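You operate a simulated robot arm through the tools that you are given. There is no shell and no other tool.

Carry out the task below with a simulated two-armed robot. There is one attempt and no reset: what you move stays moved.

## Task
On the top of the finishing bench, fold the flower cloth in half and then in half again.

Only the result counts: the job must be done as asked and must still hold three seconds after the hand-in. Knocking over, shifting, dropping, spilling or breaking anything else fails it. Flat cloth is picked up by pressing the open fingertips on it (5 to 10 N) and closing them slowly along it; thin cloth reads only 2 to 8 mm in the jaws.

## Robot
Two 6-joint arms with two-finger grippers on one trunk, on a base that moves. Base frame: it is fixed to the floor where the robot stands at the start and does not move with it; the origin is under the middle of the robot, x ahead of it, y to its left, z up; the surface under the hand at the start is at about z = 0.9. Lengths are in m, angles in degrees, forces in N, time in s.
The left shoulder is at the start at [0.03, 0.178, 0.988], the right one opposite. With the tool pointing down near the work surface each hand reaches from about 0.1 to 0.84 m from the robot's upright axis, wherever it stands, measured 20 degrees to its own side. Places, roughly: top of the finishing bench [0.6, 0.1, 0.9]. Payload 2.54 kg a hand.
The tool frame of a hand sits at the grasp point between the pads (the TCP): z along the fingers, y along the line on which they close. The tips reach 0.03 m beyond it. The gripper opens to 0.116 m; its body begins 0.095 m behind the TCP.
Orientation is told as [roll, pitch, yaw] about the base's x, y, z axes, in that order, counted from this pose: with the fingers straight down and closing along the base's y, the tool's x points along the base's -x, its y along +y and its z along -z.

## Interface
- The arms move only by the tool move_arm. It takes "left_series", "right_series" or both (then of equal length, played together; a hand with none holds still); each is a list of rows, each a list of 7 numbers: the turn, a rotation vector about the tool's x, y, z in degrees, then the shift along the tool's x, y, z in cm, then the gripper command, from -1 (fully open) to 1 (shut), values between in proportion. In form: [[rx, ry, rz, tx, ty, tz, jaw], ...]. A call has 1 to 20 rows; each row shifts and turns the commanded pose from where the row before left it, along the tool's axes as they then stand. A row lasts 0.2 s, in which the tool goes at most 0.05 m and 8.6 degrees; a call with a longer step from one row to the next is refused whole, and so is a gripper value outside its range. A pose out of reach is approached as far as the arm can. The call stops where the force on the tool passes 40 N (or 10 N more than at its start, if that is more) or the arm is blocked; 0.2 s more then pass. Each finger travels about 0.153 m/s and halts on what it meets, pressing with about 22 N; the grip force reading is that of the motor and also rises with nothing between the fingers. The clock runs only during rows and for 0.2 s after the last one: add rows that do not move to give the fingers time. It gives the time, the measured TCP pose, the force on the tool (base axes), the opening and the grip force at its end, in the units of the frame above (readings bear some noise), with the torque about the TCP (base axes, N m) and any sound that the robot's microphone picked up, and new pictures: "views" is both (left out), scene, wrist or none (wrist: the cameras of the hands that moved).
- Cameras (640 x 400 px; columns grow to the right, rows downward): "scene" is now at [0.0418, 0.0035, 1.7002]; the picture's right is [0.07, -1.00, 0.00], its down [-0.83, -0.06, -0.55] and it looks along [0.55, 0.04, -0.83] (base axes); focal length 281 px, centre (320, 200). "left" rides on the left gripper at [0.069, 0.015, -0.122] in its tool frame; the picture's right is [-0.21, 0.98, 0.00], its down [-0.83, -0.18, -0.53] and it looks along [-0.52, -0.11, 0.85] (tool axes); focal length 251 px, centre (320, 200). "right" rides on the right gripper at [0.069, -0.015, -0.122] in its tool frame; the picture's right is [0.21, 0.98, 0.00], its down [-0.83, 0.18, -0.53] and it looks along [-0.52, 0.11, 0.85] (tool axes); focal length 251 px, centre (320, 200). There is no depth. A picture from a camera that has moved, and an enlarged one, comes with that camera's place and axes in the base frame and with its lens.
- move_column(by): moves the trunk up (or, below 0, down) by that many m; the arms and the scene camera ride with it, the base frame stays. It gives what a move gives, with no picture.
- base_move(legs): drives the robot by 1 to 6 legs, each [ahead, left, turn to the left] in m, m and degrees, along the robot's own axes; the way and the turn of a leg run together, so that a leg with both is an arc; at most 1.5 m and 180 degrees a leg. The arms and the cameras ride along, it lands a little off, and it stops where it bumps. It gives what a move gives, and a new picture of the scene camera.
- turn_head(pan, tilt): turns the head with the scene camera to pan (to the left, within 143 degrees either way) and tilt (down, from -29 to 69), counted from straight ahead of the robot. It gives what a move gives, and a new picture of the scene camera.
- zoom(camera, box): a new picture of the part [left, top, right, bottom] of that camera's present view, enlarged. The clock stands still meanwhile.
- close_job(): hands the job in; it is judged then, once.

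Nothing tells you exact positions but the pictures and the camera data. Unless the task says otherwise, let go and move clear before handing in.

The tools are called after "Call:" by a JSON object that holds its "method" and its "body". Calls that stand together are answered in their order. move_arm: Moves the arms, as the interface text tells. Its arguments: {"type":"object","properties":{"left_series":{"type":"array","items":{"type":"array","items":{"type":"number"}}},"right_series":{"type":"array","items":{"type":"array","items":{"type":"number"}}},"views":{"type":"string","enum":["both","scene","wrist","none"]}},"required":[]} The other tools are called the same way: move_column (by) moves the trunk up or down; base_move (legs) drives the base; turn_head (pan, tilt) turns the head that bears the scene camera; zoom (camera, box) takes an enlarged picture of a part of a camera's view; close_job () hands the job in.

At the start:

```text
time_s: 0.0
left_ee_pos: [0.5117, 0.304, 1.1422]
left_ee_rot: [0.1, 0.0, 0.0]
left_force: [-0.4, -0.8, 0.2]
left_torque: [-0.03, -0.03, -0.02]
left_grip_width: 0.116
left_grip_force: 0.1
right_ee_pos: [0.5334, -0.187, 1.0661]
right_ee_rot: [-0.1, 0.1, 0.1]
right_force: [0.0, -0.3, -0.3]
right_torque: [-0.01, -0.01, 0.0]
right_grip_width: 0.1159
right_grip_force: 0.0
trunk travel left (down, up): [-0.2, 0.34]
robot x, y, heading: [0.0004, 0.0002, -0.3]
head pan, tilt (commanded): [3.8, 56.4]
```

scene: 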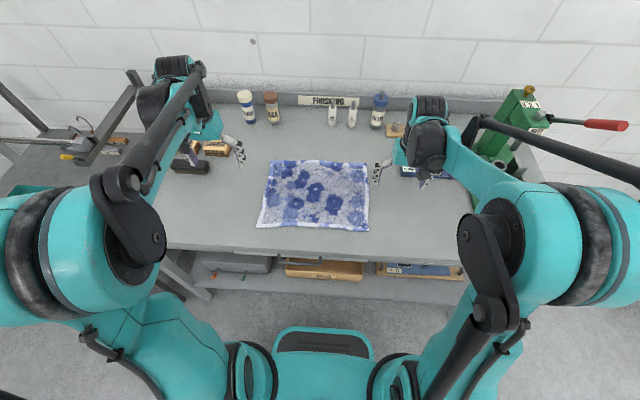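
right: 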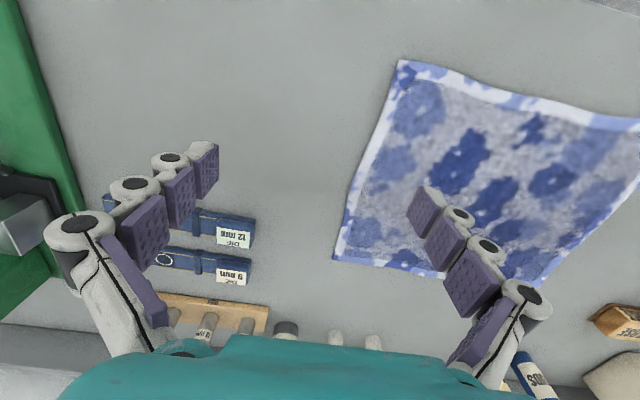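
left: 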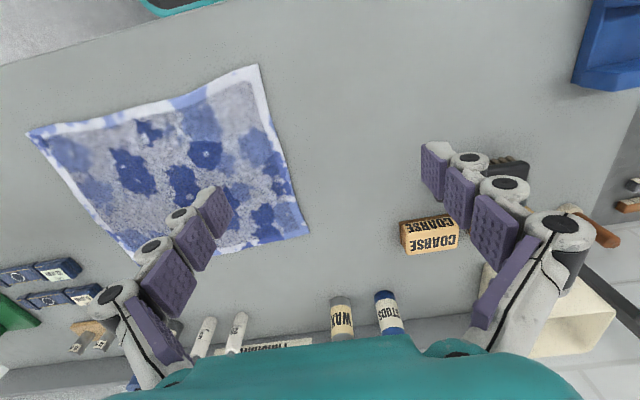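

The flower cloth lies flat near the middle of the bench, around x 0.5–0.75, y -0.1–0.2. I'll zoom in first to measure its corners.

Call:
{"method": "zoom", "body": {"camera": "scene", "box": [240, 140, 400, 240]}}

Call:
{"method": "zoom", "body": {"camera": "scene", "box": [140, 80, 460, 280]}}

```text
4.00 times, centred on (320, 190) of scene
camera zoom: at [0.0418, 0.0035, 1.7002], right [0.07, -1.0, 0.0], down [-0.83, -0.06, -0.55], along [0.55, 0.04, -0.83], focal length 1123 px, centre (320, 240)
```

zoom: 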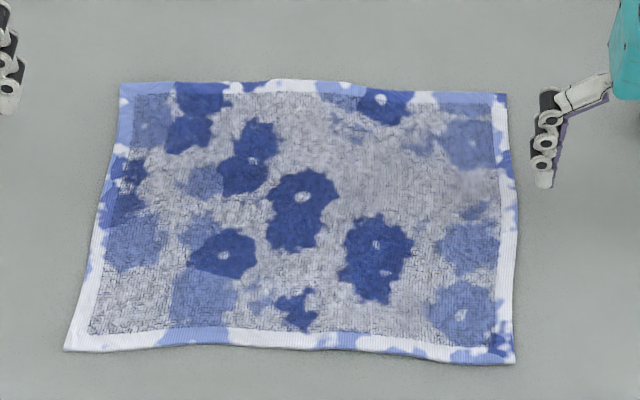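

```text
2.00 times, centred on (300, 180) of scene
camera zoom: at [0.0418, 0.0035, 1.7002], right [0.07, -1.0, 0.0], down [-0.83, -0.06, -0.55], along [0.55, 0.04, -0.83], focal length 562 px, centre (360, 240)
```

zoom: 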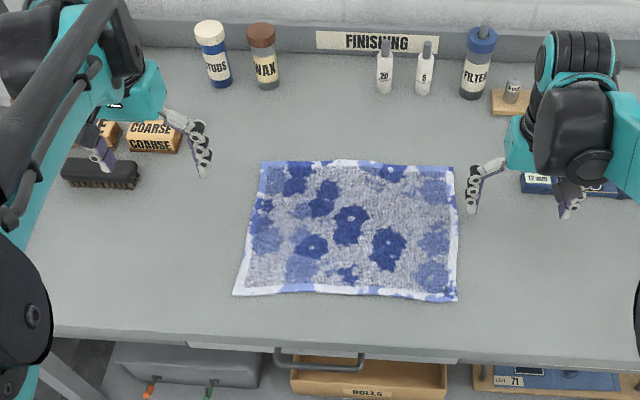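

The cloth measures roughly 0.36 m (y) by 0.28 m (x): near corners at about (0.451, 0.234) and (0.462, -0.124), far corners at about (0.733, 0.237) and (0.744, -0.124). First I'll bring both hands above the near corners with the fingers partly closed, so I can fold the near edge over to the far edge.

Call:
{"method": "move_arm", "body": {"left_series": [[0, 0, 0, 0.8, -1.5, 2.8, -0.5], [0, 0, 0, 0.8, -1.5, 2.8, 0], [0, 0, 0, 0.8, -1.5, 2.8, 0.4], [0, 0, 0, 0.8, -1.5, 2.8, 0.4], [0, 0, 0, 0.8, -1.6, 2.8, 0.4], [0, 0, 0, 0.7, -1.6, 2.8, 0.4], [0, 0, 0, 0, 0, 0, 0.4]], "right_series": [[0, 0, 0, 1.0, 1.4, 1.6, -0.5], [0, 0, 0, 1.0, 1.4, 1.6, 0], [0, 0, 0, 1.0, 1.4, 1.6, 0.4], [0, 0, 0, 1.0, 1.4, 1.6, 0.4], [0, 0, 0, 1.0, 1.4, 1.6, 0.4], [0, 0, 0, 0.8, 1.5, 1.6, 0.4], [0, 0, 0, 0, 0, 0, 0.4]]}}

```text
time_s: 1.6
left_ee_pos: [0.4651, 0.2135, 0.9756]
left_ee_rot: [0.0, 0.0, 0.0]
left_force: [-0.4, 0.1, 1.2]
left_torque: [0.02, -0.01, 0.01]
left_grip_width: 0.0347
left_grip_force: 0.1
right_ee_pos: [0.4745, -0.1006, 0.9716]
right_ee_rot: [0.1, 0.0, 0.0]
right_force: [-1.0, 0.3, -0.5]
right_torque: [0.01, -0.04, 0.02]
right_grip_width: 0.035
right_grip_force: 0.1
trunk travel left (down, up): [-0.2, 0.34]
robot x, y, heading: [-0.0029, -0.0032, -0.2]
head pan, tilt (commanded): [3.8, 56.4]
camera scene: at [0.0412, 0.0033, 1.7002], right [0.07, -1.0, 0.0], down [-0.83, -0.06, -0.55], along [0.55, 0.04, -0.83], focal length 281 px, centre (320, 200)
camera right: at [0.4065, -0.1165, 1.0922], right [-0.21, 0.98, 0.0], down [0.83, 0.18, 0.53], along [0.52, 0.11, -0.85], focal length 251 px, centre (320, 200)
camera left: at [0.3954, 0.229, 1.0962], right [0.21, 0.98, 0.0], down [0.83, -0.18, 0.53], along [0.52, -0.11, -0.85], focal length 251 px, centre (320, 200)
```

scene: 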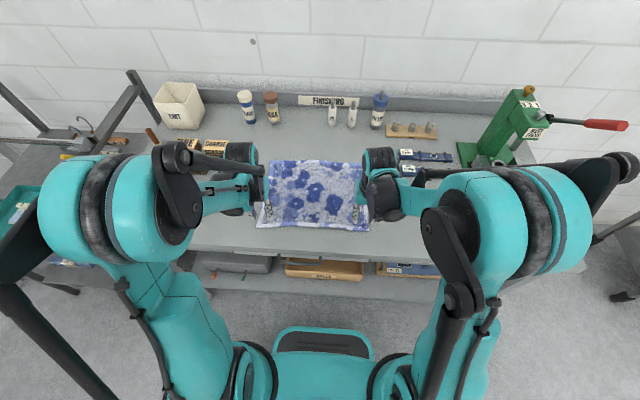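
right: 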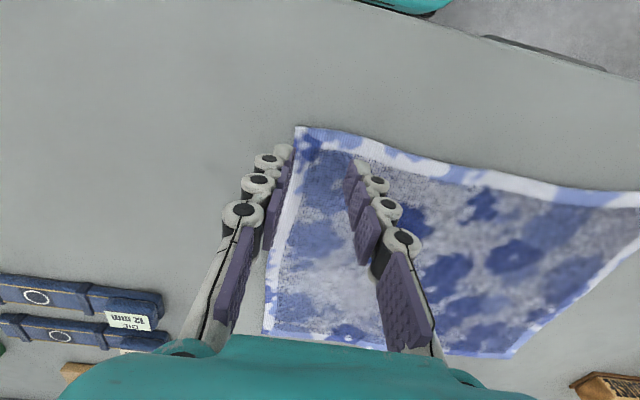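
left: 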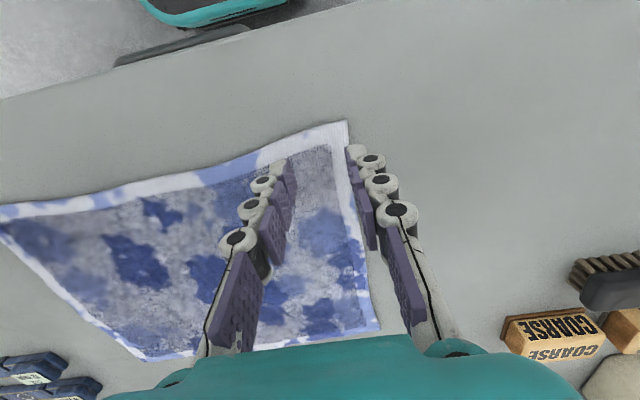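

Corner positions agree between all three cameras. I'm shifting slightly toward the near edge and lowering both hands almost to the cloth.

Call:
{"method": "move_arm", "body": {"left_series": [[0, 0, 0, 0.25, 0, 1.7, 0.4], [0, 0, 0, 0.25, 0.1, 1.7, 0.4], [0, 0, 0, 0, 0, 0, 0.4]], "right_series": [[0, 0, 0, 0.2, 0, 1.5, 0.4], [0, 0, 0, 0.2, -0.1, 1.5, 0.4], [0, 0, 0, 0, 0, 0, 0.4]], "views": "wrist"}}

```text
time_s: 2.4
left_ee_pos: [0.4596, 0.2141, 0.9402]
left_ee_rot: [0.0, 0.0, 0.0]
left_force: [-0.1, 0.2, -0.3]
left_torque: [0.02, -0.01, -0.02]
left_grip_width: 0.0349
left_grip_force: 0.1
right_ee_pos: [0.4704, -0.1027, 0.9404]
right_ee_rot: [0.1, 0.0, 0.0]
right_force: [-0.5, 0.0, 0.8]
right_torque: [0.0, -0.03, 0.02]
right_grip_width: 0.0347
right_grip_force: 0.1
trunk travel left (down, up): [-0.2, 0.34]
robot x, y, heading: [0.0016, 0.0004, -0.2]
head pan, tilt (commanded): [3.8, 56.4]
camera right: at [0.4028, -0.1177, 1.0625], right [-0.21, 0.98, 0.0], down [0.83, 0.18, 0.53], along [0.52, 0.11, -0.85], focal length 251 px, centre (320, 200)
camera left: at [0.3902, 0.2296, 1.062], right [0.21, 0.98, 0.0], down [0.83, -0.18, 0.53], along [0.52, -0.11, -0.85], focal length 251 px, centre (320, 200)
```

right: 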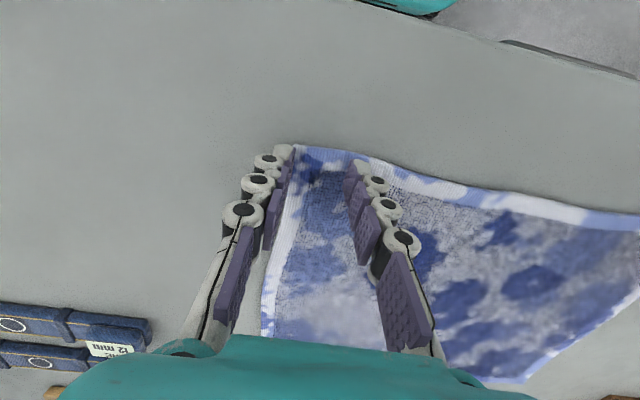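
left: 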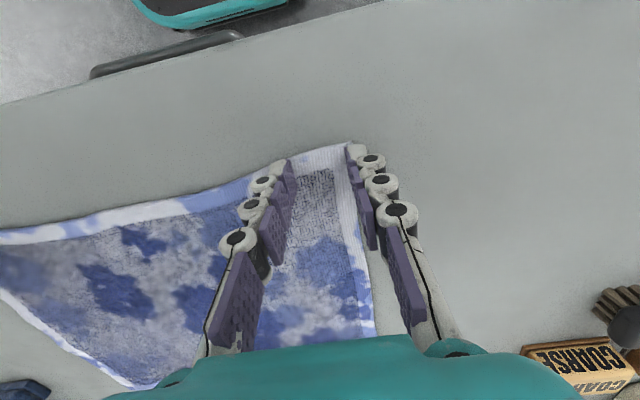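

The outer fingers sit right on the cloth's side edges, so I'm moving both hands a little inward. Then I'll lower in millimetre steps until I feel contact.

Call:
{"method": "move_arm", "body": {"left_series": [[0, 0, 0, 0, -0.7, 0, 0.4], [0, 0, 0, 0, 0, 0.2, 0.4], [0, 0, 0, 0, 0, 0.2, 0.4], [0, 0, 0, 0, 0, 0.1, 0.4], [0, 0, 0, 0, 0, 0, 0.4]], "right_series": [[0, 0, 0, 0, 0.8, 0, 0.4], [0, 0, 0, 0, 0, 0.2, 0.4], [0, 0, 0, 0, 0, 0.2, 0.4], [0, 0, 0, 0, 0, 0.1, 0.4], [0, 0, 0, 0, 0, 0, 0.4]], "views": "none"}}

```text
time_s: 3.6
left_ee_pos: [0.4593, 0.2074, 0.9343]
left_ee_rot: [0.0, 0.0, 0.0]
left_force: [0.5, 1.0, 0.7]
left_torque: [-0.03, 0.0, 0.01]
left_grip_width: 0.0348
left_grip_force: 0.2
right_ee_pos: [0.4704, -0.0941, 0.9357]
right_ee_rot: [0.1, 0.0, 0.0]
right_force: [-1.0, -0.2, 0.0]
right_torque: [0.0, -0.01, 0.03]
right_grip_width: 0.0348
right_grip_force: 0.0
trunk travel left (down, up): [-0.2, 0.34]
robot x, y, heading: [-0.0016, -0.0007, -0.1]
head pan, tilt (commanded): [3.8, 56.4]
```

Call:
{"method": "move_arm", "body": {"left_series": [[0, 0, 0, 0, 0, 0.1, 0.4], [0, 0, 0, 0, 0, 0.1, 0.4], [0, 0, 0, 0, 0, 0, 0.4]], "right_series": [[0, 0, 0, 0, 0, 0.1, 0.4], [0, 0, 0, 0, 0, 0.1, 0.4], [0, 0, 0, 0, 0, 0, 0.4]], "views": "none"}}

```text
time_s: 4.4
left_ee_pos: [0.4604, 0.2077, 0.9338]
left_ee_rot: [0.0, 0.0, 0.1]
left_force: [0.8, -0.2, 3.8]
left_torque: [0.0, -0.07, -0.02]
left_grip_width: 0.0347
left_grip_force: 0.1
right_ee_pos: [0.4702, -0.094, 0.9325]
right_ee_rot: [0.0, 0.0, -0.1]
right_force: [1.1, 0.6, 4.7]
right_torque: [0.01, -0.03, -0.02]
right_grip_width: 0.0348
right_grip_force: 0.1
trunk travel left (down, up): [-0.2, 0.34]
robot x, y, heading: [-0.0022, -0.0031, 0.1]
head pan, tilt (commanded): [3.8, 56.4]
```

Both hands now touch the cloth with about 4 N. One millimetre more should give the right pressure.

Call:
{"method": "move_arm", "body": {"left_series": [[0, 0, 0, 0, 0, 0.1, 0.4], [0, 0, 0, 0, 0, 0, 0.4]], "right_series": [[0, 0, 0, 0, 0, 0.1, 0.4], [0, 0, 0, 0, 0, 0, 0.4]], "views": "wrist"}}

```text
time_s: 5.0
left_ee_pos: [0.4601, 0.207, 0.9326]
left_ee_rot: [0.0, 0.0, 0.0]
left_force: [2.8, 0.9, 9.1]
left_torque: [0.05, -0.13, 0.01]
left_grip_width: 0.0355
left_grip_force: 0.6
right_ee_pos: [0.4709, -0.0947, 0.9326]
right_ee_rot: [0.0, 0.0, 0.0]
right_force: [1.7, -0.2, 9.9]
right_torque: [0.0, -0.06, 0.0]
right_grip_width: 0.0356
right_grip_force: 0.3
trunk travel left (down, up): [-0.2, 0.34]
robot x, y, heading: [0.0011, 0.0033, 0.1]
head pan, tilt (commanded): [3.8, 56.4]
camera right: at [0.4025, -0.1098, 1.0547], right [-0.21, 0.98, 0.0], down [0.83, 0.18, 0.53], along [0.52, 0.11, -0.85], focal length 251 px, centre (320, 200)
camera left: at [0.3902, 0.2221, 1.0545], right [0.21, 0.98, 0.0], down [0.83, -0.18, 0.53], along [0.52, -0.11, -0.85], focal length 251 px, centre (320, 200)
```

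right: 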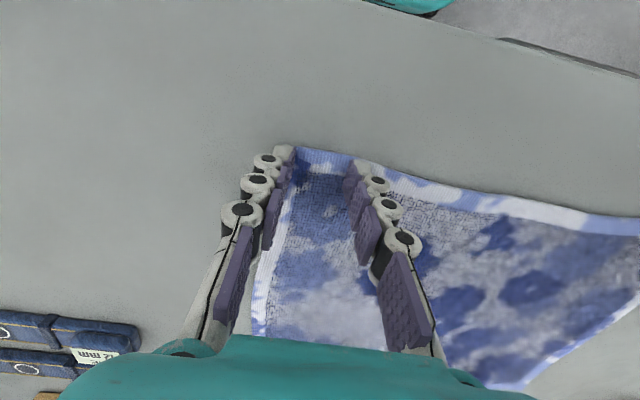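
left: 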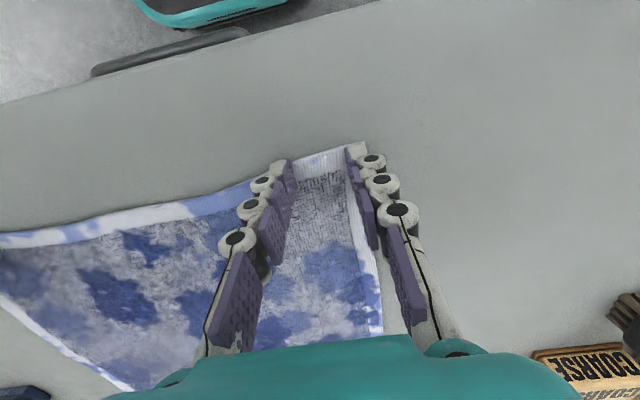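

Pressing at 9 to 10 N, so I'm closing both grippers slowly along the cloth.

Call:
{"method": "move_arm", "body": {"left_series": [[0, 0, 0, 0, 0, 0, 0.45], [0, 0, 0, 0, 0, 0, 0.5], [0, 0, 0, 0, 0, 0, 0.55], [0, 0, 0, 0, 0, 0, 0.6], [0, 0, 0, 0, 0, 0, 0.65], [0, 0, 0, 0, 0, 0, 0.7], [0, 0, 0, 0, 0, 0, 0.75], [0, 0, 0, 0, 0, 0, 0.8], [0, 0, 0, 0, 0, 0, 0.85], [0, 0, 0, 0, 0, 0, 0.9], [0, 0, 0, 0, 0, 0, 0.95], [0, 0, 0, 0, 0, 0, 1.0], [0, 0, 0, 0, 0, 0, 1.0]], "right_series": [[0, 0, 0, 0, 0, 0, 0.45], [0, 0, 0, 0, 0, 0, 0.5], [0, 0, 0, 0, 0, 0, 0.55], [0, 0, 0, 0, 0, 0, 0.6], [0, 0, 0, 0, 0, 0, 0.65], [0, 0, 0, 0, 0, 0, 0.7], [0, 0, 0, 0, 0, 0, 0.75], [0, 0, 0, 0, 0, 0, 0.8], [0, 0, 0, 0, 0, 0, 0.85], [0, 0, 0, 0, 0, 0, 0.9], [0, 0, 0, 0, 0, 0, 0.95], [0, 0, 0, 0, 0, 0, 1.0], [0, 0, 0, 0, 0, 0, 1.0]], "views": "both"}}

```text
time_s: 7.8
left_ee_pos: [0.459, 0.208, 0.932]
left_ee_rot: [0.0, 0.0, 0.1]
left_force: [0.3, -7.4, 3.1]
left_torque: [-0.24, -0.04, -0.05]
left_grip_width: 0.0033
left_grip_force: 22.0
right_ee_pos: [0.4701, -0.0945, 0.9323]
right_ee_rot: [0.0, 0.0, 0.1]
right_force: [-0.1, 7.0, 2.0]
right_torque: [0.19, 0.02, 0.03]
right_grip_width: 0.0039
right_grip_force: 22.1
trunk travel left (down, up): [-0.2, 0.34]
robot x, y, heading: [0.0003, 0.002, -0.2]
head pan, tilt (commanded): [3.8, 56.4]
camera scene: at [0.0413, 0.0034, 1.7002], right [0.07, -1.0, 0.0], down [-0.83, -0.06, -0.55], along [0.55, 0.04, -0.83], focal length 281 px, centre (320, 200)
camera right: at [0.4025, -0.1097, 1.0545], right [-0.21, 0.98, 0.0], down [0.83, 0.18, 0.53], along [0.52, 0.12, -0.85], focal length 251 px, centre (320, 200)
camera left: at [0.3902, 0.222, 1.0543], right [0.21, 0.98, 0.0], down [0.83, -0.18, 0.53], along [0.52, -0.11, -0.85], focal length 251 px, centre (320, 200)
```

scene: 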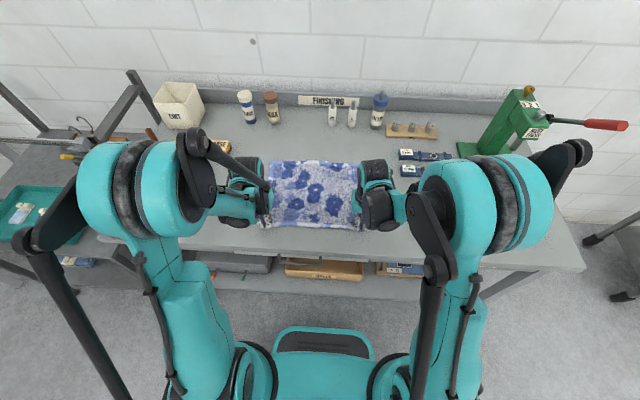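
right: 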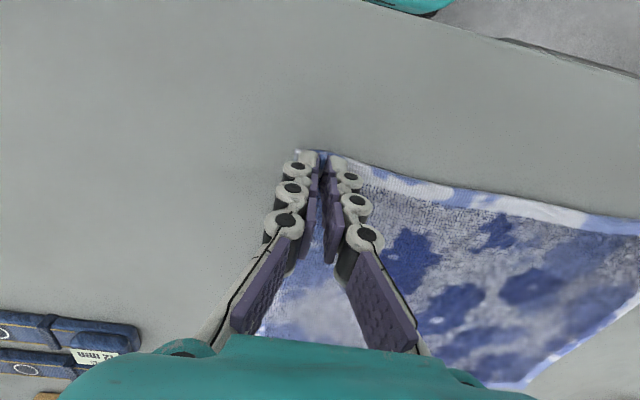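
left: 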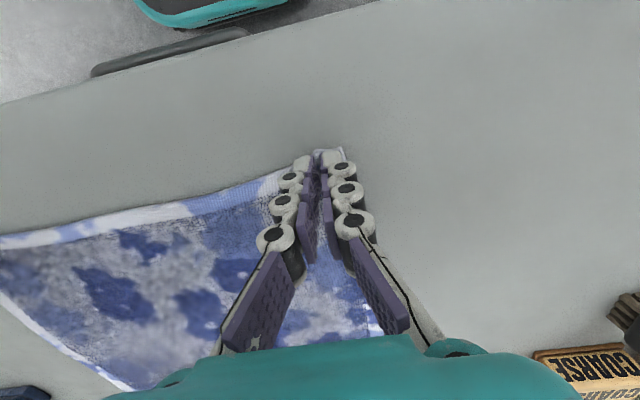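

Both jaws read 3 to 4 mm with 22 N of grip, which suggests each has cloth. I'm lifting a little to check, easing the hands inward to relieve the sideways tension.

Call:
{"method": "move_arm", "body": {"left_series": [[0, 0, 0, 0, -0.3, -0.5, 1], [0, 0, 0, -0.2, -0.3, -1.0, 1], [0, 0, 0, -0.3, 0, -1.0, 1], [0, 0, 0, -0.3, 0, -1.0, 1], [0, 0, 0, 0, 0, 0, 1]], "right_series": [[0, 0, 0, 0, 0.3, -0.5, 1], [0, 0, 0, -0.2, 0.3, -1.0, 1], [0, 0, 0, -0.3, 0, -1.0, 1], [0, 0, 0, -0.3, 0, -1.0, 1], [0, 0, 0, 0, 0, 0, 1]], "views": "both"}}

```text
time_s: 9.0
left_ee_pos: [0.4677, 0.1995, 0.9678]
left_ee_rot: [-0.1, 0.0, 0.0]
left_force: [0.2, -0.7, 0.2]
left_torque: [-0.02, -0.02, -0.02]
left_grip_width: 0.0024
left_grip_force: 21.7
right_ee_pos: [0.4795, -0.0889, 0.9665]
right_ee_rot: [0.0, 0.1, 0.0]
right_force: [0.4, 0.2, -0.6]
right_torque: [-0.01, -0.01, 0.03]
right_grip_width: 0.0034
right_grip_force: 22.2
trunk travel left (down, up): [-0.2, 0.34]
robot x, y, heading: [0.0007, 0.0038, -0.2]
head pan, tilt (commanded): [3.8, 56.4]
camera scene: at [0.0422, 0.0036, 1.7001], right [0.07, -1.0, 0.0], down [-0.83, -0.06, -0.55], along [0.55, 0.04, -0.83], focal length 281 px, centre (320, 200)
camera right: at [0.4114, -0.104, 1.0896], right [-0.21, 0.98, 0.0], down [0.83, 0.18, 0.53], along [0.52, 0.11, -0.85], focal length 251 px, centre (320, 200)
camera left: at [0.3988, 0.2165, 1.0894], right [0.21, 0.98, 0.0], down [0.83, -0.18, 0.53], along [0.52, -0.11, -0.85], focal length 251 px, centre (320, 200)
```

scene: 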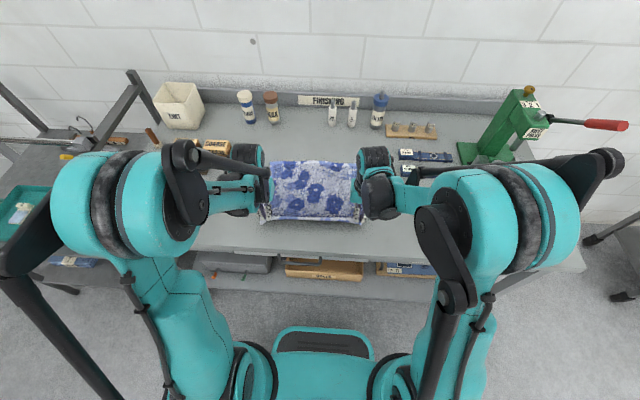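
right: 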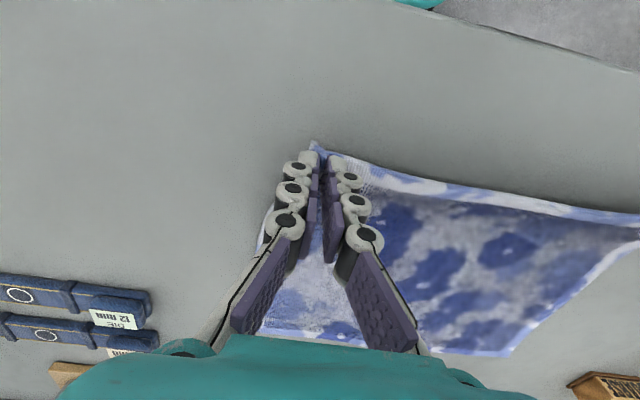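
left: 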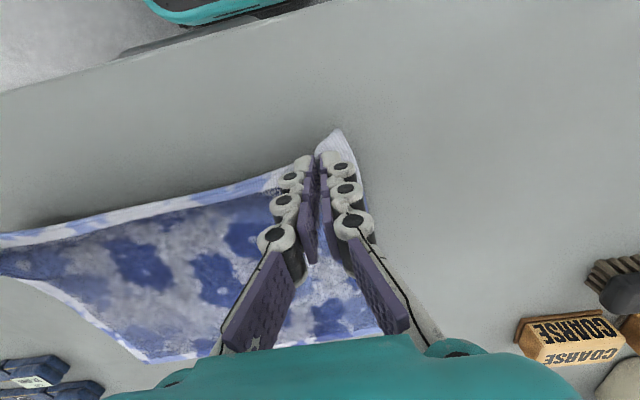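

Both corners are firmly held, with a small corner flap free. I'll carry the near edge up and over the middle in an arc centred on the crease line (x about 0.59 to 0.60), pausing halfway to look.

Call:
{"method": "move_arm", "body": {"left_series": [[0, 0, 0, -0.93, 0, -1.5, 1], [0, 0, 0, -0.93, 0, -1.5, 1], [0, 0, 0, -1.35, 0, -1.4, 1], [0, 0, 0, -1.35, 0, -1.4, 1], [0, 0, 0, -1.65, 0, -1.0, 1], [0, 0, 0, -1.65, 0, -1.0, 1], [0, 0, 0, -1.75, 0, -0.45, 1], [0, 0, 0, -1.75, 0, -0.45, 1], [0, 0, 0, -1.75, 0, 0.15, 1], [0, 0, 0, -1.75, 0, 0.15, 1]], "right_series": [[0, 0, 0, -0.93, 0, -1.5, 1], [0, 0, 0, -0.93, 0, -1.5, 1], [0, 0, 0, -1.35, 0, -1.4, 1], [0, 0, 0, -1.35, 0, -1.4, 1], [0, 0, 0, -1.65, 0, -1.0, 1], [0, 0, 0, -1.65, 0, -1.0, 1], [0, 0, 0, -1.75, 0, -0.45, 1], [0, 0, 0, -1.75, 0, -0.45, 1], [0, 0, 0, -1.75, 0, 0.15, 1], [0, 0, 0, -1.75, 0, 0.15, 1]], "views": "both"}}

```text
time_s: 11.2
left_ee_pos: [0.6181, 0.2007, 1.0515]
left_ee_rot: [0.1, 0.1, 0.0]
left_force: [0.6, -1.0, 0.2]
left_torque: [-0.01, 0.09, 0.01]
left_grip_width: 0.0026
left_grip_force: 22.4
right_ee_pos: [0.6289, -0.0886, 1.0499]
right_ee_rot: [0.0, 0.1, -0.1]
right_force: [-0.1, 0.7, -0.8]
right_torque: [0.02, 0.04, -0.01]
right_grip_width: 0.0032
right_grip_force: 22.0
trunk travel left (down, up): [-0.2, 0.34]
robot x, y, heading: [0.0024, -0.0033, 0.1]
head pan, tilt (commanded): [3.8, 56.4]
camera scene: at [0.0435, 0.0035, 1.7001], right [0.07, -1.0, 0.0], down [-0.83, -0.06, -0.55], along [0.55, 0.04, -0.83], focal length 281 px, centre (320, 200)
camera right: at [0.5617, -0.1038, 1.1726], right [-0.21, 0.98, 0.0], down [0.83, 0.18, 0.53], along [0.52, 0.11, -0.85], focal length 251 px, centre (320, 200)
camera left: at [0.5489, 0.2166, 1.173], right [0.21, 0.98, 0.0], down [0.83, -0.18, 0.53], along [0.52, -0.11, -0.85], focal length 251 px, centre (320, 200)
```

scene: 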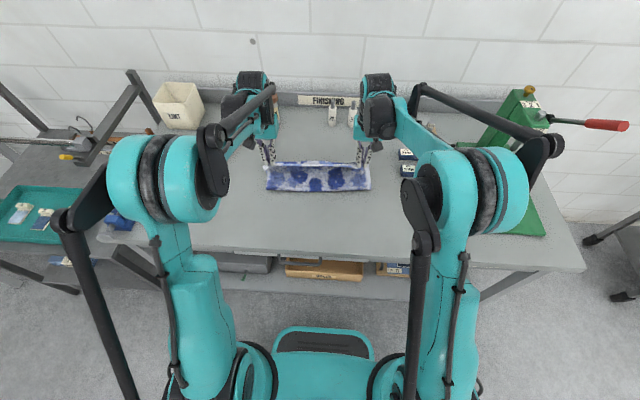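
right: 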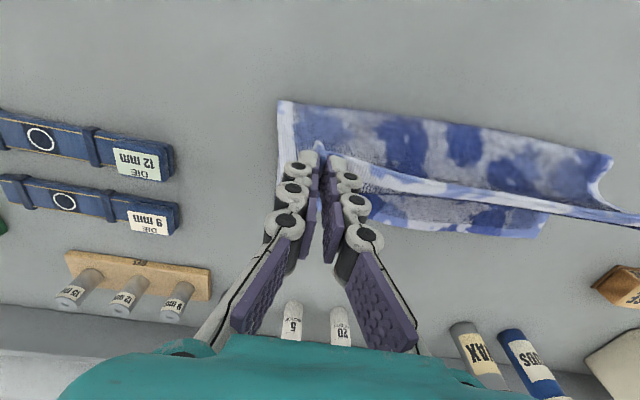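
left: 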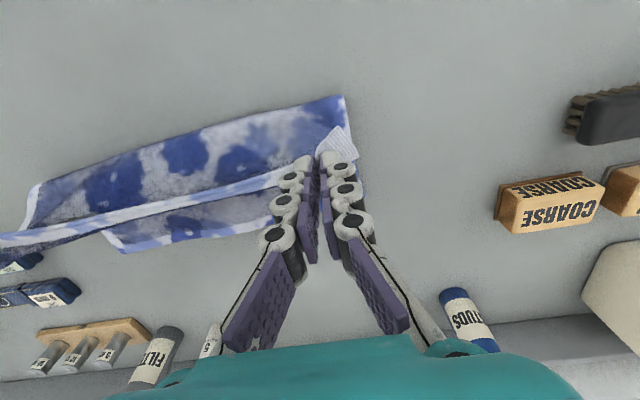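

The half-fold is going well; the cloth stands up behind the hands. I'll zoom to see where the crease sits before laying it down.

Call:
{"method": "zoom", "body": {"camera": "scene", "box": [240, 130, 400, 230]}}

```text
4.00 times, centred on (320, 180) of scene
camera zoom: at [0.0435, 0.0035, 1.7001], right [0.07, -1.0, 0.0], down [-0.83, -0.06, -0.55], along [0.55, 0.04, -0.83], focal length 1123 px, centre (320, 280)
```

zoom: 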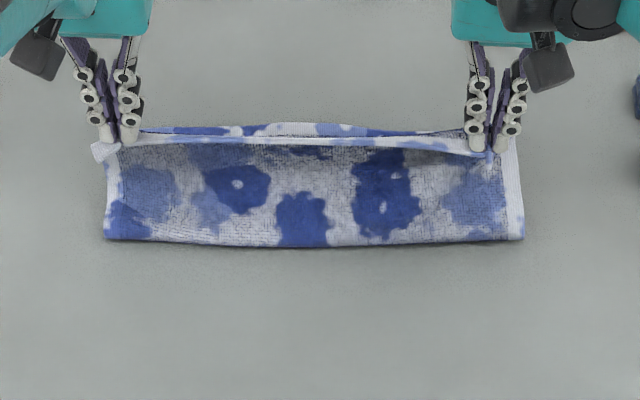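

The crease sits at about x 0.60 to 0.61 and the lower half hasn't really moved. I'm continuing the arc to lay the edge on the far edge.

Call:
{"method": "move_arm", "body": {"left_series": [[0, 0, 0, -1.65, 0.05, 0.55, 1], [0, 0, 0, -1.65, 0.05, 0.55, 1], [0, 0, 0, -1.5, 0.05, 1.0, 1], [0, 0, 0, -1.5, 0.05, 1.0, 1], [0, 0, 0, -1.1, 0.05, 1.35, 1], [0, 0, 0, -1.1, 0.05, 1.35, 1], [0, 0, 0, -0.7, 0.05, 1.3, 1], [0, 0, 0, -0.7, 0.05, 1.3, 1], [0, 0, 0, -0.4, 0.05, 0.9, 1], [0, 0, 0, -0.4, 0.05, 0.9, 1], [0, 0, 0, 0, 0, 0, 1]], "right_series": [[0, 0, 0, -1.65, -0.06, 0.55, 1], [0, 0, 0, -1.65, -0.06, 0.55, 1], [0, 0, 0, -1.5, -0.06, 1.0, 1], [0, 0, 0, -1.5, -0.06, 1.0, 1], [0, 0, 0, -1.1, -0.06, 1.35, 1], [0, 0, 0, -1.1, -0.06, 1.35, 1], [0, 0, 0, -0.7, -0.06, 1.3, 1], [0, 0, 0, -0.7, -0.06, 1.3, 1], [0, 0, 0, -0.4, -0.06, 0.9, 1], [0, 0, 0, -0.4, -0.06, 0.9, 1], [0, 0, 0, 0, 0, 0, 1]], "views": "both"}}

Call:
{"method": "zoom", "body": {"camera": "scene", "box": [240, 130, 400, 230]}}

```text
time_s: 13.6
left_ee_pos: [0.7235, 0.2058, 0.9495]
left_ee_rot: [0.0, 0.0, 0.1]
left_force: [1.0, -3.5, 1.2]
left_torque: [-0.14, 0.01, -0.01]
left_grip_width: 0.0026
left_grip_force: 22.4
right_ee_pos: [0.7341, -0.0947, 0.9504]
right_ee_rot: [0.1, 0.0, 0.0]
right_force: [-0.2, 3.2, -0.5]
right_torque: [0.09, -0.03, 0.03]
right_grip_width: 0.0034
right_grip_force: 21.4
trunk travel left (down, up): [-0.2, 0.34]
robot x, y, heading: [-0.0042, 0.0002, -0.1]
head pan, tilt (commanded): [3.8, 56.4]
camera scene: at [0.0412, 0.0035, 1.7002], right [0.07, -1.0, 0.0], down [-0.83, -0.06, -0.55], along [0.55, 0.04, -0.83], focal length 281 px, centre (320, 200)
camera right: at [0.6664, -0.1101, 1.0717], right [-0.21, 0.98, 0.0], down [0.83, 0.18, 0.53], along [0.52, 0.11, -0.85], focal length 251 px, centre (320, 200)
camera left: at [0.6535, 0.2214, 1.0714], right [0.21, 0.98, 0.0], down [0.83, -0.18, 0.53], along [0.52, -0.11, -0.85], focal length 251 px, centre (320, 200)
```

scene: 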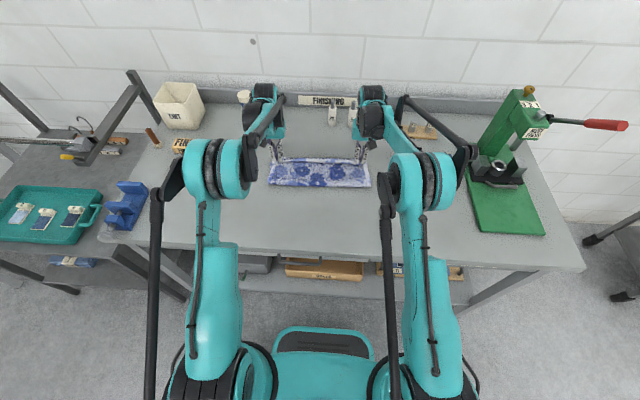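
right: 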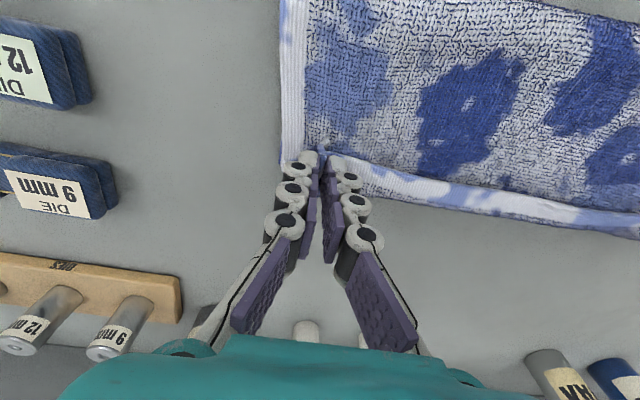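
left: 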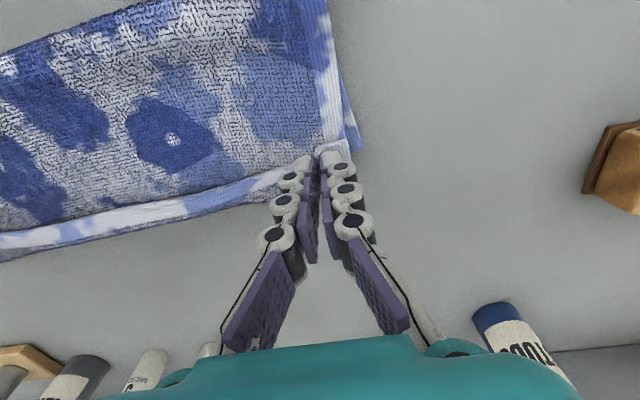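

```text
4.00 times, centred on (320, 180) of scene
camera zoom: at [0.0412, 0.0035, 1.7002], right [0.07, -1.0, 0.0], down [-0.83, -0.06, -0.55], along [0.55, 0.04, -0.83], focal length 1123 px, centre (320, 280)
```

zoom: 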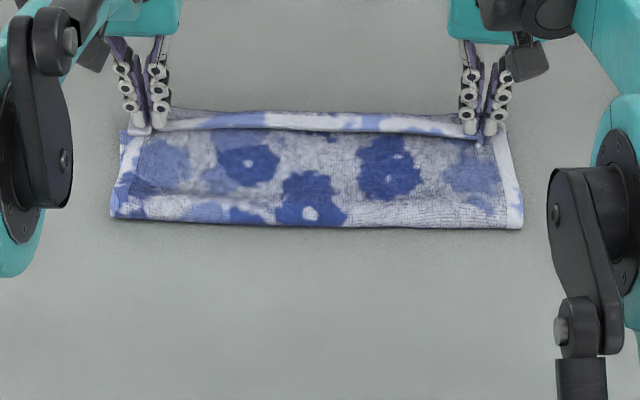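

The edge is nearly down and well lined up. I'm lowering the last centimetre, checking contact before release.

Call:
{"method": "move_arm", "body": {"left_series": [[0, 0, 0, 0, 0, 0.5, 1], [0, 0, 0, 0, 0, 0.4, 1], [0, 0, 0, 0, 0, 0, 1]], "right_series": [[0, 0, 0, -0.1, 0, 0.5, 1], [0, 0, 0, -0.1, 0, 0.4, 1], [0, 0, 0, 0, 0, 0, 1]], "views": "wrist"}}

```text
time_s: 14.4
left_ee_pos: [0.723, 0.2068, 0.9405]
left_ee_rot: [0.0, 0.0, 0.1]
left_force: [-0.2, -3.4, 2.7]
left_torque: [-0.18, 0.0, 0.0]
left_grip_width: 0.0025
left_grip_force: 21.9
right_ee_pos: [0.7356, -0.0937, 0.9404]
right_ee_rot: [-0.1, 0.0, 0.1]
right_force: [-0.1, 4.1, 2.9]
right_torque: [0.1, 0.02, 0.0]
right_grip_width: 0.0035
right_grip_force: 21.7
trunk travel left (down, up): [-0.2, 0.34]
robot x, y, heading: [0.0008, -0.0021, 0.3]
head pan, tilt (commanded): [3.8, 56.4]
camera right: at [0.6682, -0.1098, 1.0626], right [-0.21, 0.98, 0.0], down [0.83, 0.18, 0.53], along [0.52, 0.11, -0.85], focal length 251 px, centre (320, 200)
camera left: at [0.654, 0.2212, 1.0624], right [0.21, 0.98, 0.0], down [0.83, -0.18, 0.53], along [0.52, -0.11, -0.85], focal length 251 px, centre (320, 200)
```

right: 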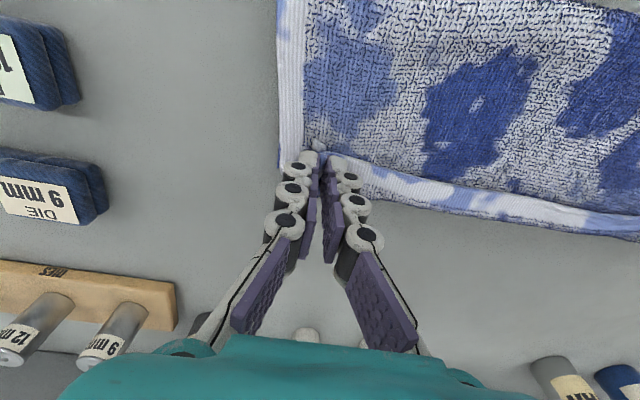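
left: 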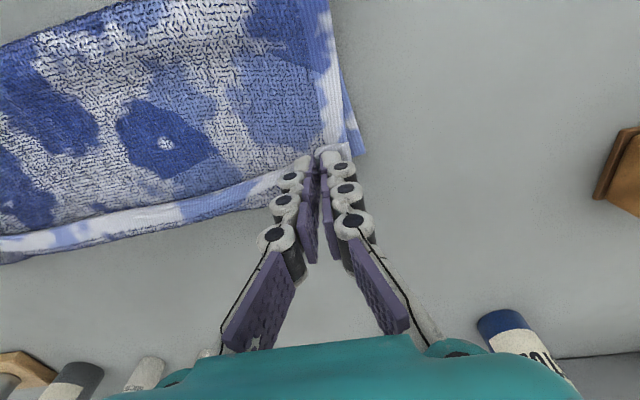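

Light contact on both hands. I'm opening slowly so the pleats spread, then lifting straight up.

Call:
{"method": "move_arm", "body": {"left_series": [[0, 0, 0, 0.3, 0, 0, 1], [0, 0, 0, 0.2, 0, 0, 0.9], [0, 0, 0, 0, 0, 0, 0.8], [0, 0, 0, 0, 0, 0, 0.7], [0, 0, 0, 0, 0, 0, 0.6], [0, 0, 0, 0, 0, 0, 0.5], [0, 0, 0, 0, 0, 0, 0.4], [0, 0, 0, 0, 0, -1.0, 0.4], [0, 0, 0, 0, 0, -2, 0.4], [0, 0, 0, 0, 0, -3, 0.4], [0, 0, 0, 0, 0, -3, 0.4]], "right_series": [[0, 0, 0, 0, 0, 0, 1], [0, 0, 0, 0, 0, 0, 0.9], [0, 0, 0, 0, 0, 0, 0.8], [0, 0, 0, 0, 0, 0, 0.7], [0, 0, 0, 0, 0, 0, 0.6], [0, 0, 0, 0, 0, 0, 0.5], [0, 0, 0, 0, 0, 0, 0.4], [0, 0, 0, 0, 0, -1.0, 0.4], [0, 0, 0, 0, 0, -2, 0.4], [0, 0, 0, 0, 0, -3, 0.4], [0, 0, 0, 0, 0, -3, 0.4]], "views": "both"}}

Call:
{"method": "zoom", "body": {"camera": "scene", "box": [240, 130, 400, 230]}}

```text
time_s: 16.8
left_ee_pos: [0.7184, 0.2053, 1.0316]
left_ee_rot: [0.0, 0.0, 0.0]
left_force: [0.0, 1.0, 0.6]
left_torque: [0.0, 0.0, -0.01]
left_grip_width: 0.0346
left_grip_force: 0.1
right_ee_pos: [0.7368, -0.0942, 1.0317]
right_ee_rot: [0.0, 0.0, 0.0]
right_force: [-0.6, 0.4, 0.6]
right_torque: [-0.01, -0.03, 0.01]
right_grip_width: 0.0345
right_grip_force: 0.0
trunk travel left (down, up): [-0.2, 0.34]
robot x, y, heading: [0.0021, -0.0005, -0.2]
head pan, tilt (commanded): [3.8, 56.4]
camera scene: at [0.0408, 0.0033, 1.7002], right [0.07, -1.0, 0.0], down [-0.83, -0.06, -0.55], along [0.55, 0.04, -0.83], focal length 281 px, centre (320, 200)
camera right: at [0.6682, -0.1103, 1.1533], right [-0.21, 0.98, 0.0], down [0.83, 0.18, 0.53], along [0.52, 0.11, -0.85], focal length 251 px, centre (320, 200)
camera left: at [0.6491, 0.2212, 1.1529], right [0.21, 0.98, 0.0], down [0.83, -0.18, 0.53], along [0.52, -0.11, -0.85], focal length 251 px, centre (320, 200)
```

scene: 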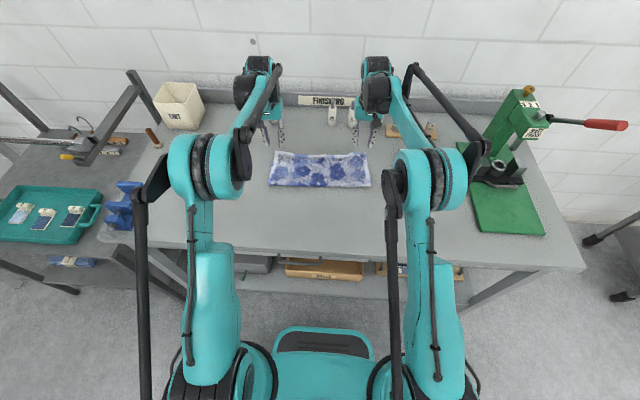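
right: 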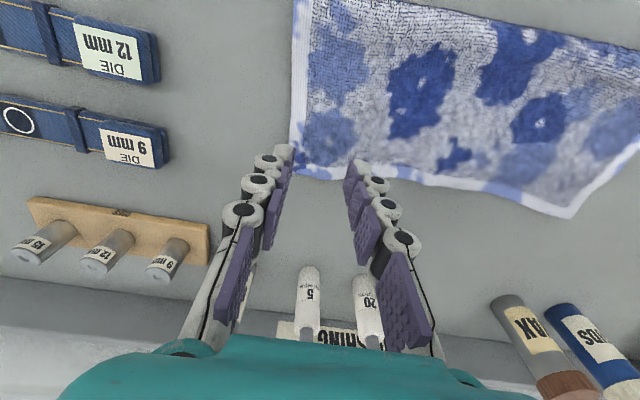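
left: 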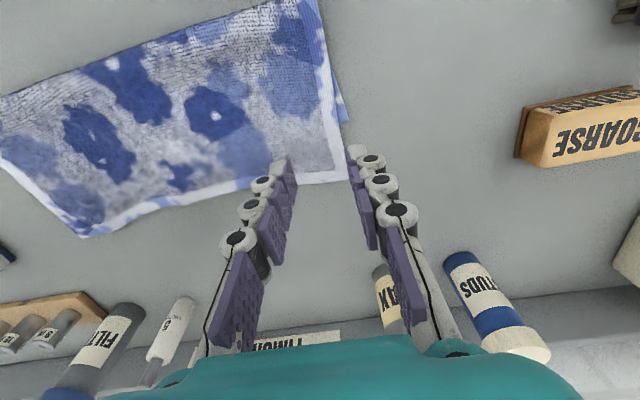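

```text
4.00 times, centred on (320, 180) of scene
camera zoom: at [0.0408, 0.0033, 1.7002], right [0.07, -1.0, 0.0], down [-0.83, -0.06, -0.55], along [0.55, 0.04, -0.83], focal length 1123 px, centre (320, 280)
```

zoom: 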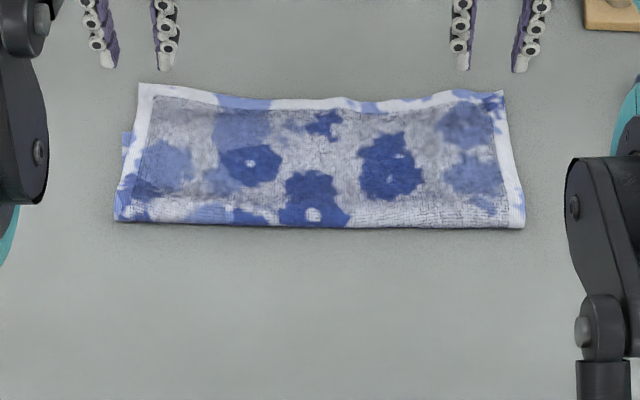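

The layers lie smoothly, but the top one overhangs: its edge is at about x 0.78 to 0.79, while the bottom layer's far corner shows at about x 0.72. The crease ended up around 2.5 cm too far forward. I'll re-grip the overhanging single-layer corners and draw the top layer back about 5 cm so the crease rolls to the middle.

Call:
{"method": "move_arm", "body": {"left_series": [[0, 0, 0, -1.2, -0.1, 2.2, 0.4], [0, 0, 0, -1.2, -0.1, 2.2, 0.4], [0, 0, 0, -1.2, -0.1, 2.2, 0.4], [0, 0, 0, -1.2, -0.1, 2.2, 0.4], [0, 0, 0, 0, 0, 0, 0.4]], "right_series": [[0, 0, 0, -1.05, 0, 2.2, 0.4], [0, 0, 0, -1.05, 0, 2.2, 0.4], [0, 0, 0, -1.05, 0, 2.2, 0.4], [0, 0, 0, -1.05, 0, 2.2, 0.4], [0, 0, 0, 0, 0, 0, 0.4]], "views": "both"}}

Call:
{"method": "zoom", "body": {"camera": "scene", "box": [240, 130, 400, 230]}}

```text
time_s: 18.0
left_ee_pos: [0.7664, 0.2021, 0.9437]
left_ee_rot: [0.0, 0.1, 0.0]
left_force: [-1.3, 0.3, 0.1]
left_torque: [0.02, 0.0, -0.01]
left_grip_width: 0.0346
left_grip_force: 0.1
right_ee_pos: [0.7772, -0.0948, 0.9427]
right_ee_rot: [0.0, -0.1, -0.1]
right_force: [-0.3, 0.1, 0.2]
right_torque: [-0.04, -0.01, 0.01]
right_grip_width: 0.035
right_grip_force: 0.1
trunk travel left (down, up): [-0.2, 0.34]
robot x, y, heading: [-0.001, -0.0016, 0.0]
head pan, tilt (commanded): [3.8, 56.4]
camera scene: at [0.0407, 0.0034, 1.7003], right [0.07, -1.0, 0.0], down [-0.83, -0.06, -0.55], along [0.55, 0.04, -0.83], focal length 281 px, centre (320, 200)
camera right: at [0.7099, -0.1097, 1.0649], right [-0.21, 0.98, 0.0], down [0.83, 0.18, 0.53], along [0.52, 0.11, -0.85], focal length 251 px, centre (320, 200)
camera left: at [0.6965, 0.2172, 1.0645], right [0.21, 0.98, 0.0], down [0.83, -0.18, 0.53], along [0.52, -0.11, -0.85], focal length 251 px, centre (320, 200)
```

scene: 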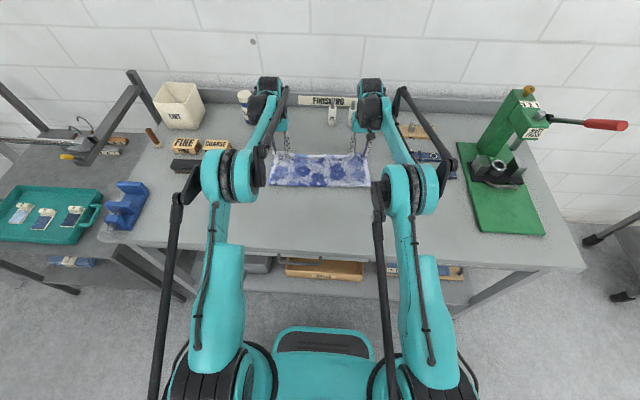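
right: 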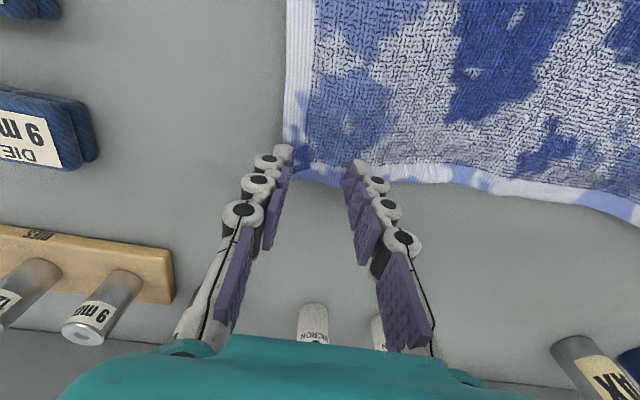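
left: 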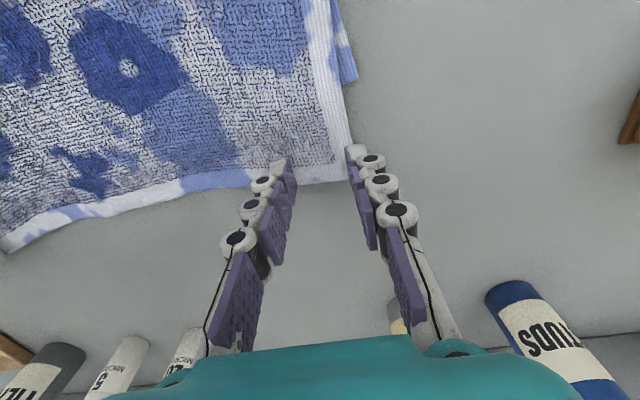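

```text
4.00 times, centred on (320, 180) of scene
camera zoom: at [0.0407, 0.0034, 1.7003], right [0.07, -1.0, 0.0], down [-0.83, -0.06, -0.55], along [0.55, 0.04, -0.83], focal length 1123 px, centre (320, 280)
```

zoom: 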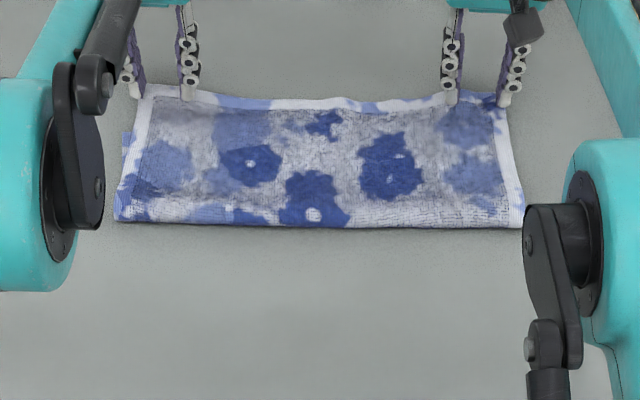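

The corners are clear: top-left at about (0.783, 0.222), top-right at about (0.789, -0.111), bottom-left at about (0.719, 0.235). I'm shifting slightly inward and pressing down.

Call:
{"method": "move_arm", "body": {"left_series": [[0, 0, 0, -0.4, -0.5, 0, 0.4], [0, 0, 0, 0, 0, 0.4, 0.4], [0, 0, 0, 0, 0, 0.3, 0.4], [0, 0, 0, 0, 0, 0.2, 0.4], [0, 0, 0, 0, 0, 0.1, 0.4], [0, 0, 0, 0, 0, 0, 0.4]], "right_series": [[0, 0, 0, 0, 0.8, 0, 0.4], [0, 0, 0, 0, 0, 0.4, 0.4], [0, 0, 0, 0, 0, 0.3, 0.4], [0, 0, 0, 0, 0, 0.1, 0.4], [0, 0, 0, 0, 0, 0.1, 0.4], [0, 0, 0, 0, 0, 0, 0.4]], "views": "none"}}

```text
time_s: 19.4
left_ee_pos: [0.7701, 0.1964, 0.933]
left_ee_rot: [-0.1, -0.1, 0.0]
left_force: [2.2, 0.4, 7.3]
left_torque: [0.01, -0.07, -0.04]
left_grip_width: 0.0349
left_grip_force: 0.1
right_ee_pos: [0.7772, -0.0861, 0.9336]
right_ee_rot: [0.0, 0.0, 0.1]
right_force: [0.3, 0.4, 2.9]
right_torque: [-0.02, 0.0, 0.02]
right_grip_width: 0.0351
right_grip_force: 0.2
trunk travel left (down, up): [-0.2, 0.34]
robot x, y, heading: [-0.0012, -0.0022, 0.1]
head pan, tilt (commanded): [3.8, 56.4]
```

Left presses at 7 N and right at 3 N. I'm lowering the right by 1 mm more, then closing both slowly.

Call:
{"method": "move_arm", "body": {"left_series": [[0, 0, 0, 0, 0, 0, 0.4], [0, 0, 0, 0, 0, 0, 0.45], [0, 0, 0, 0, 0, 0, 0.5], [0, 0, 0, 0, 0, 0, 0.55], [0, 0, 0, 0, 0, 0, 0.6], [0, 0, 0, 0, 0, 0, 0.65], [0, 0, 0, 0, 0, 0, 0.7], [0, 0, 0, 0, 0, 0, 0.75], [0, 0, 0, 0, 0, 0, 0.8], [0, 0, 0, 0, 0, 0, 0.85], [0, 0, 0, 0, 0, 0, 0.9], [0, 0, 0, 0, 0, 0, 0.95], [0, 0, 0, 0, 0, 0, 1.0], [0, 0, 0, 0, 0, 0, 1.0]], "right_series": [[0, 0, 0, 0, 0, 0.12, 0.4], [0, 0, 0, 0, 0, 0, 0.45], [0, 0, 0, 0, 0, 0, 0.5], [0, 0, 0, 0, 0, 0, 0.55], [0, 0, 0, 0, 0, 0, 0.6], [0, 0, 0, 0, 0, 0, 0.65], [0, 0, 0, 0, 0, 0, 0.7], [0, 0, 0, 0, 0, 0, 0.75], [0, 0, 0, 0, 0, 0, 0.8], [0, 0, 0, 0, 0, 0, 0.85], [0, 0, 0, 0, 0, 0, 0.9], [0, 0, 0, 0, 0, 0, 0.95], [0, 0, 0, 0, 0, 0, 1.0], [0, 0, 0, 0, 0, 0, 1.0]], "views": "wrist"}}

```text
time_s: 22.4
left_ee_pos: [0.7705, 0.1962, 0.933]
left_ee_rot: [0.1, 0.0, 0.0]
left_force: [0.0, -7.0, 2.5]
left_torque: [-0.17, 0.01, 0.04]
left_grip_width: 0.0034
left_grip_force: 21.7
right_ee_pos: [0.7777, -0.0867, 0.9326]
right_ee_rot: [0.1, 0.0, -0.1]
right_force: [0.2, 6.6, 2.6]
right_torque: [0.22, 0.08, 0.0]
right_grip_width: 0.0046
right_grip_force: 21.9
trunk travel left (down, up): [-0.2, 0.34]
robot x, y, heading: [0.0014, -0.0017, -0.0]
head pan, tilt (commanded): [3.8, 56.4]
camera right: at [0.7104, -0.1016, 1.0543], right [-0.21, 0.98, 0.0], down [0.83, 0.18, 0.53], along [0.52, 0.12, -0.85], focal length 251 px, centre (320, 200)
camera left: at [0.7011, 0.2118, 1.0544], right [0.21, 0.98, 0.0], down [0.83, -0.18, 0.53], along [0.52, -0.12, -0.85], focal length 251 px, centre (320, 200)
```

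right: 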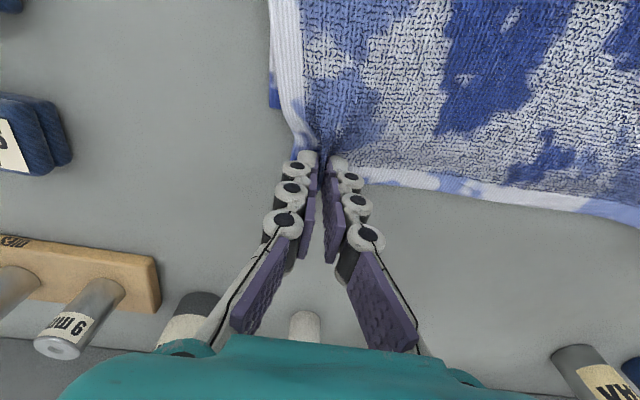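
left: 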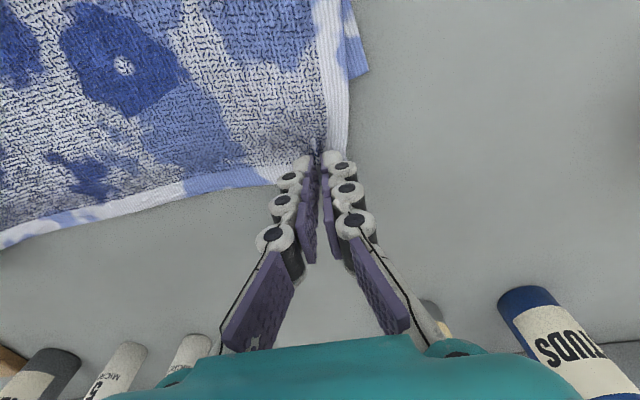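

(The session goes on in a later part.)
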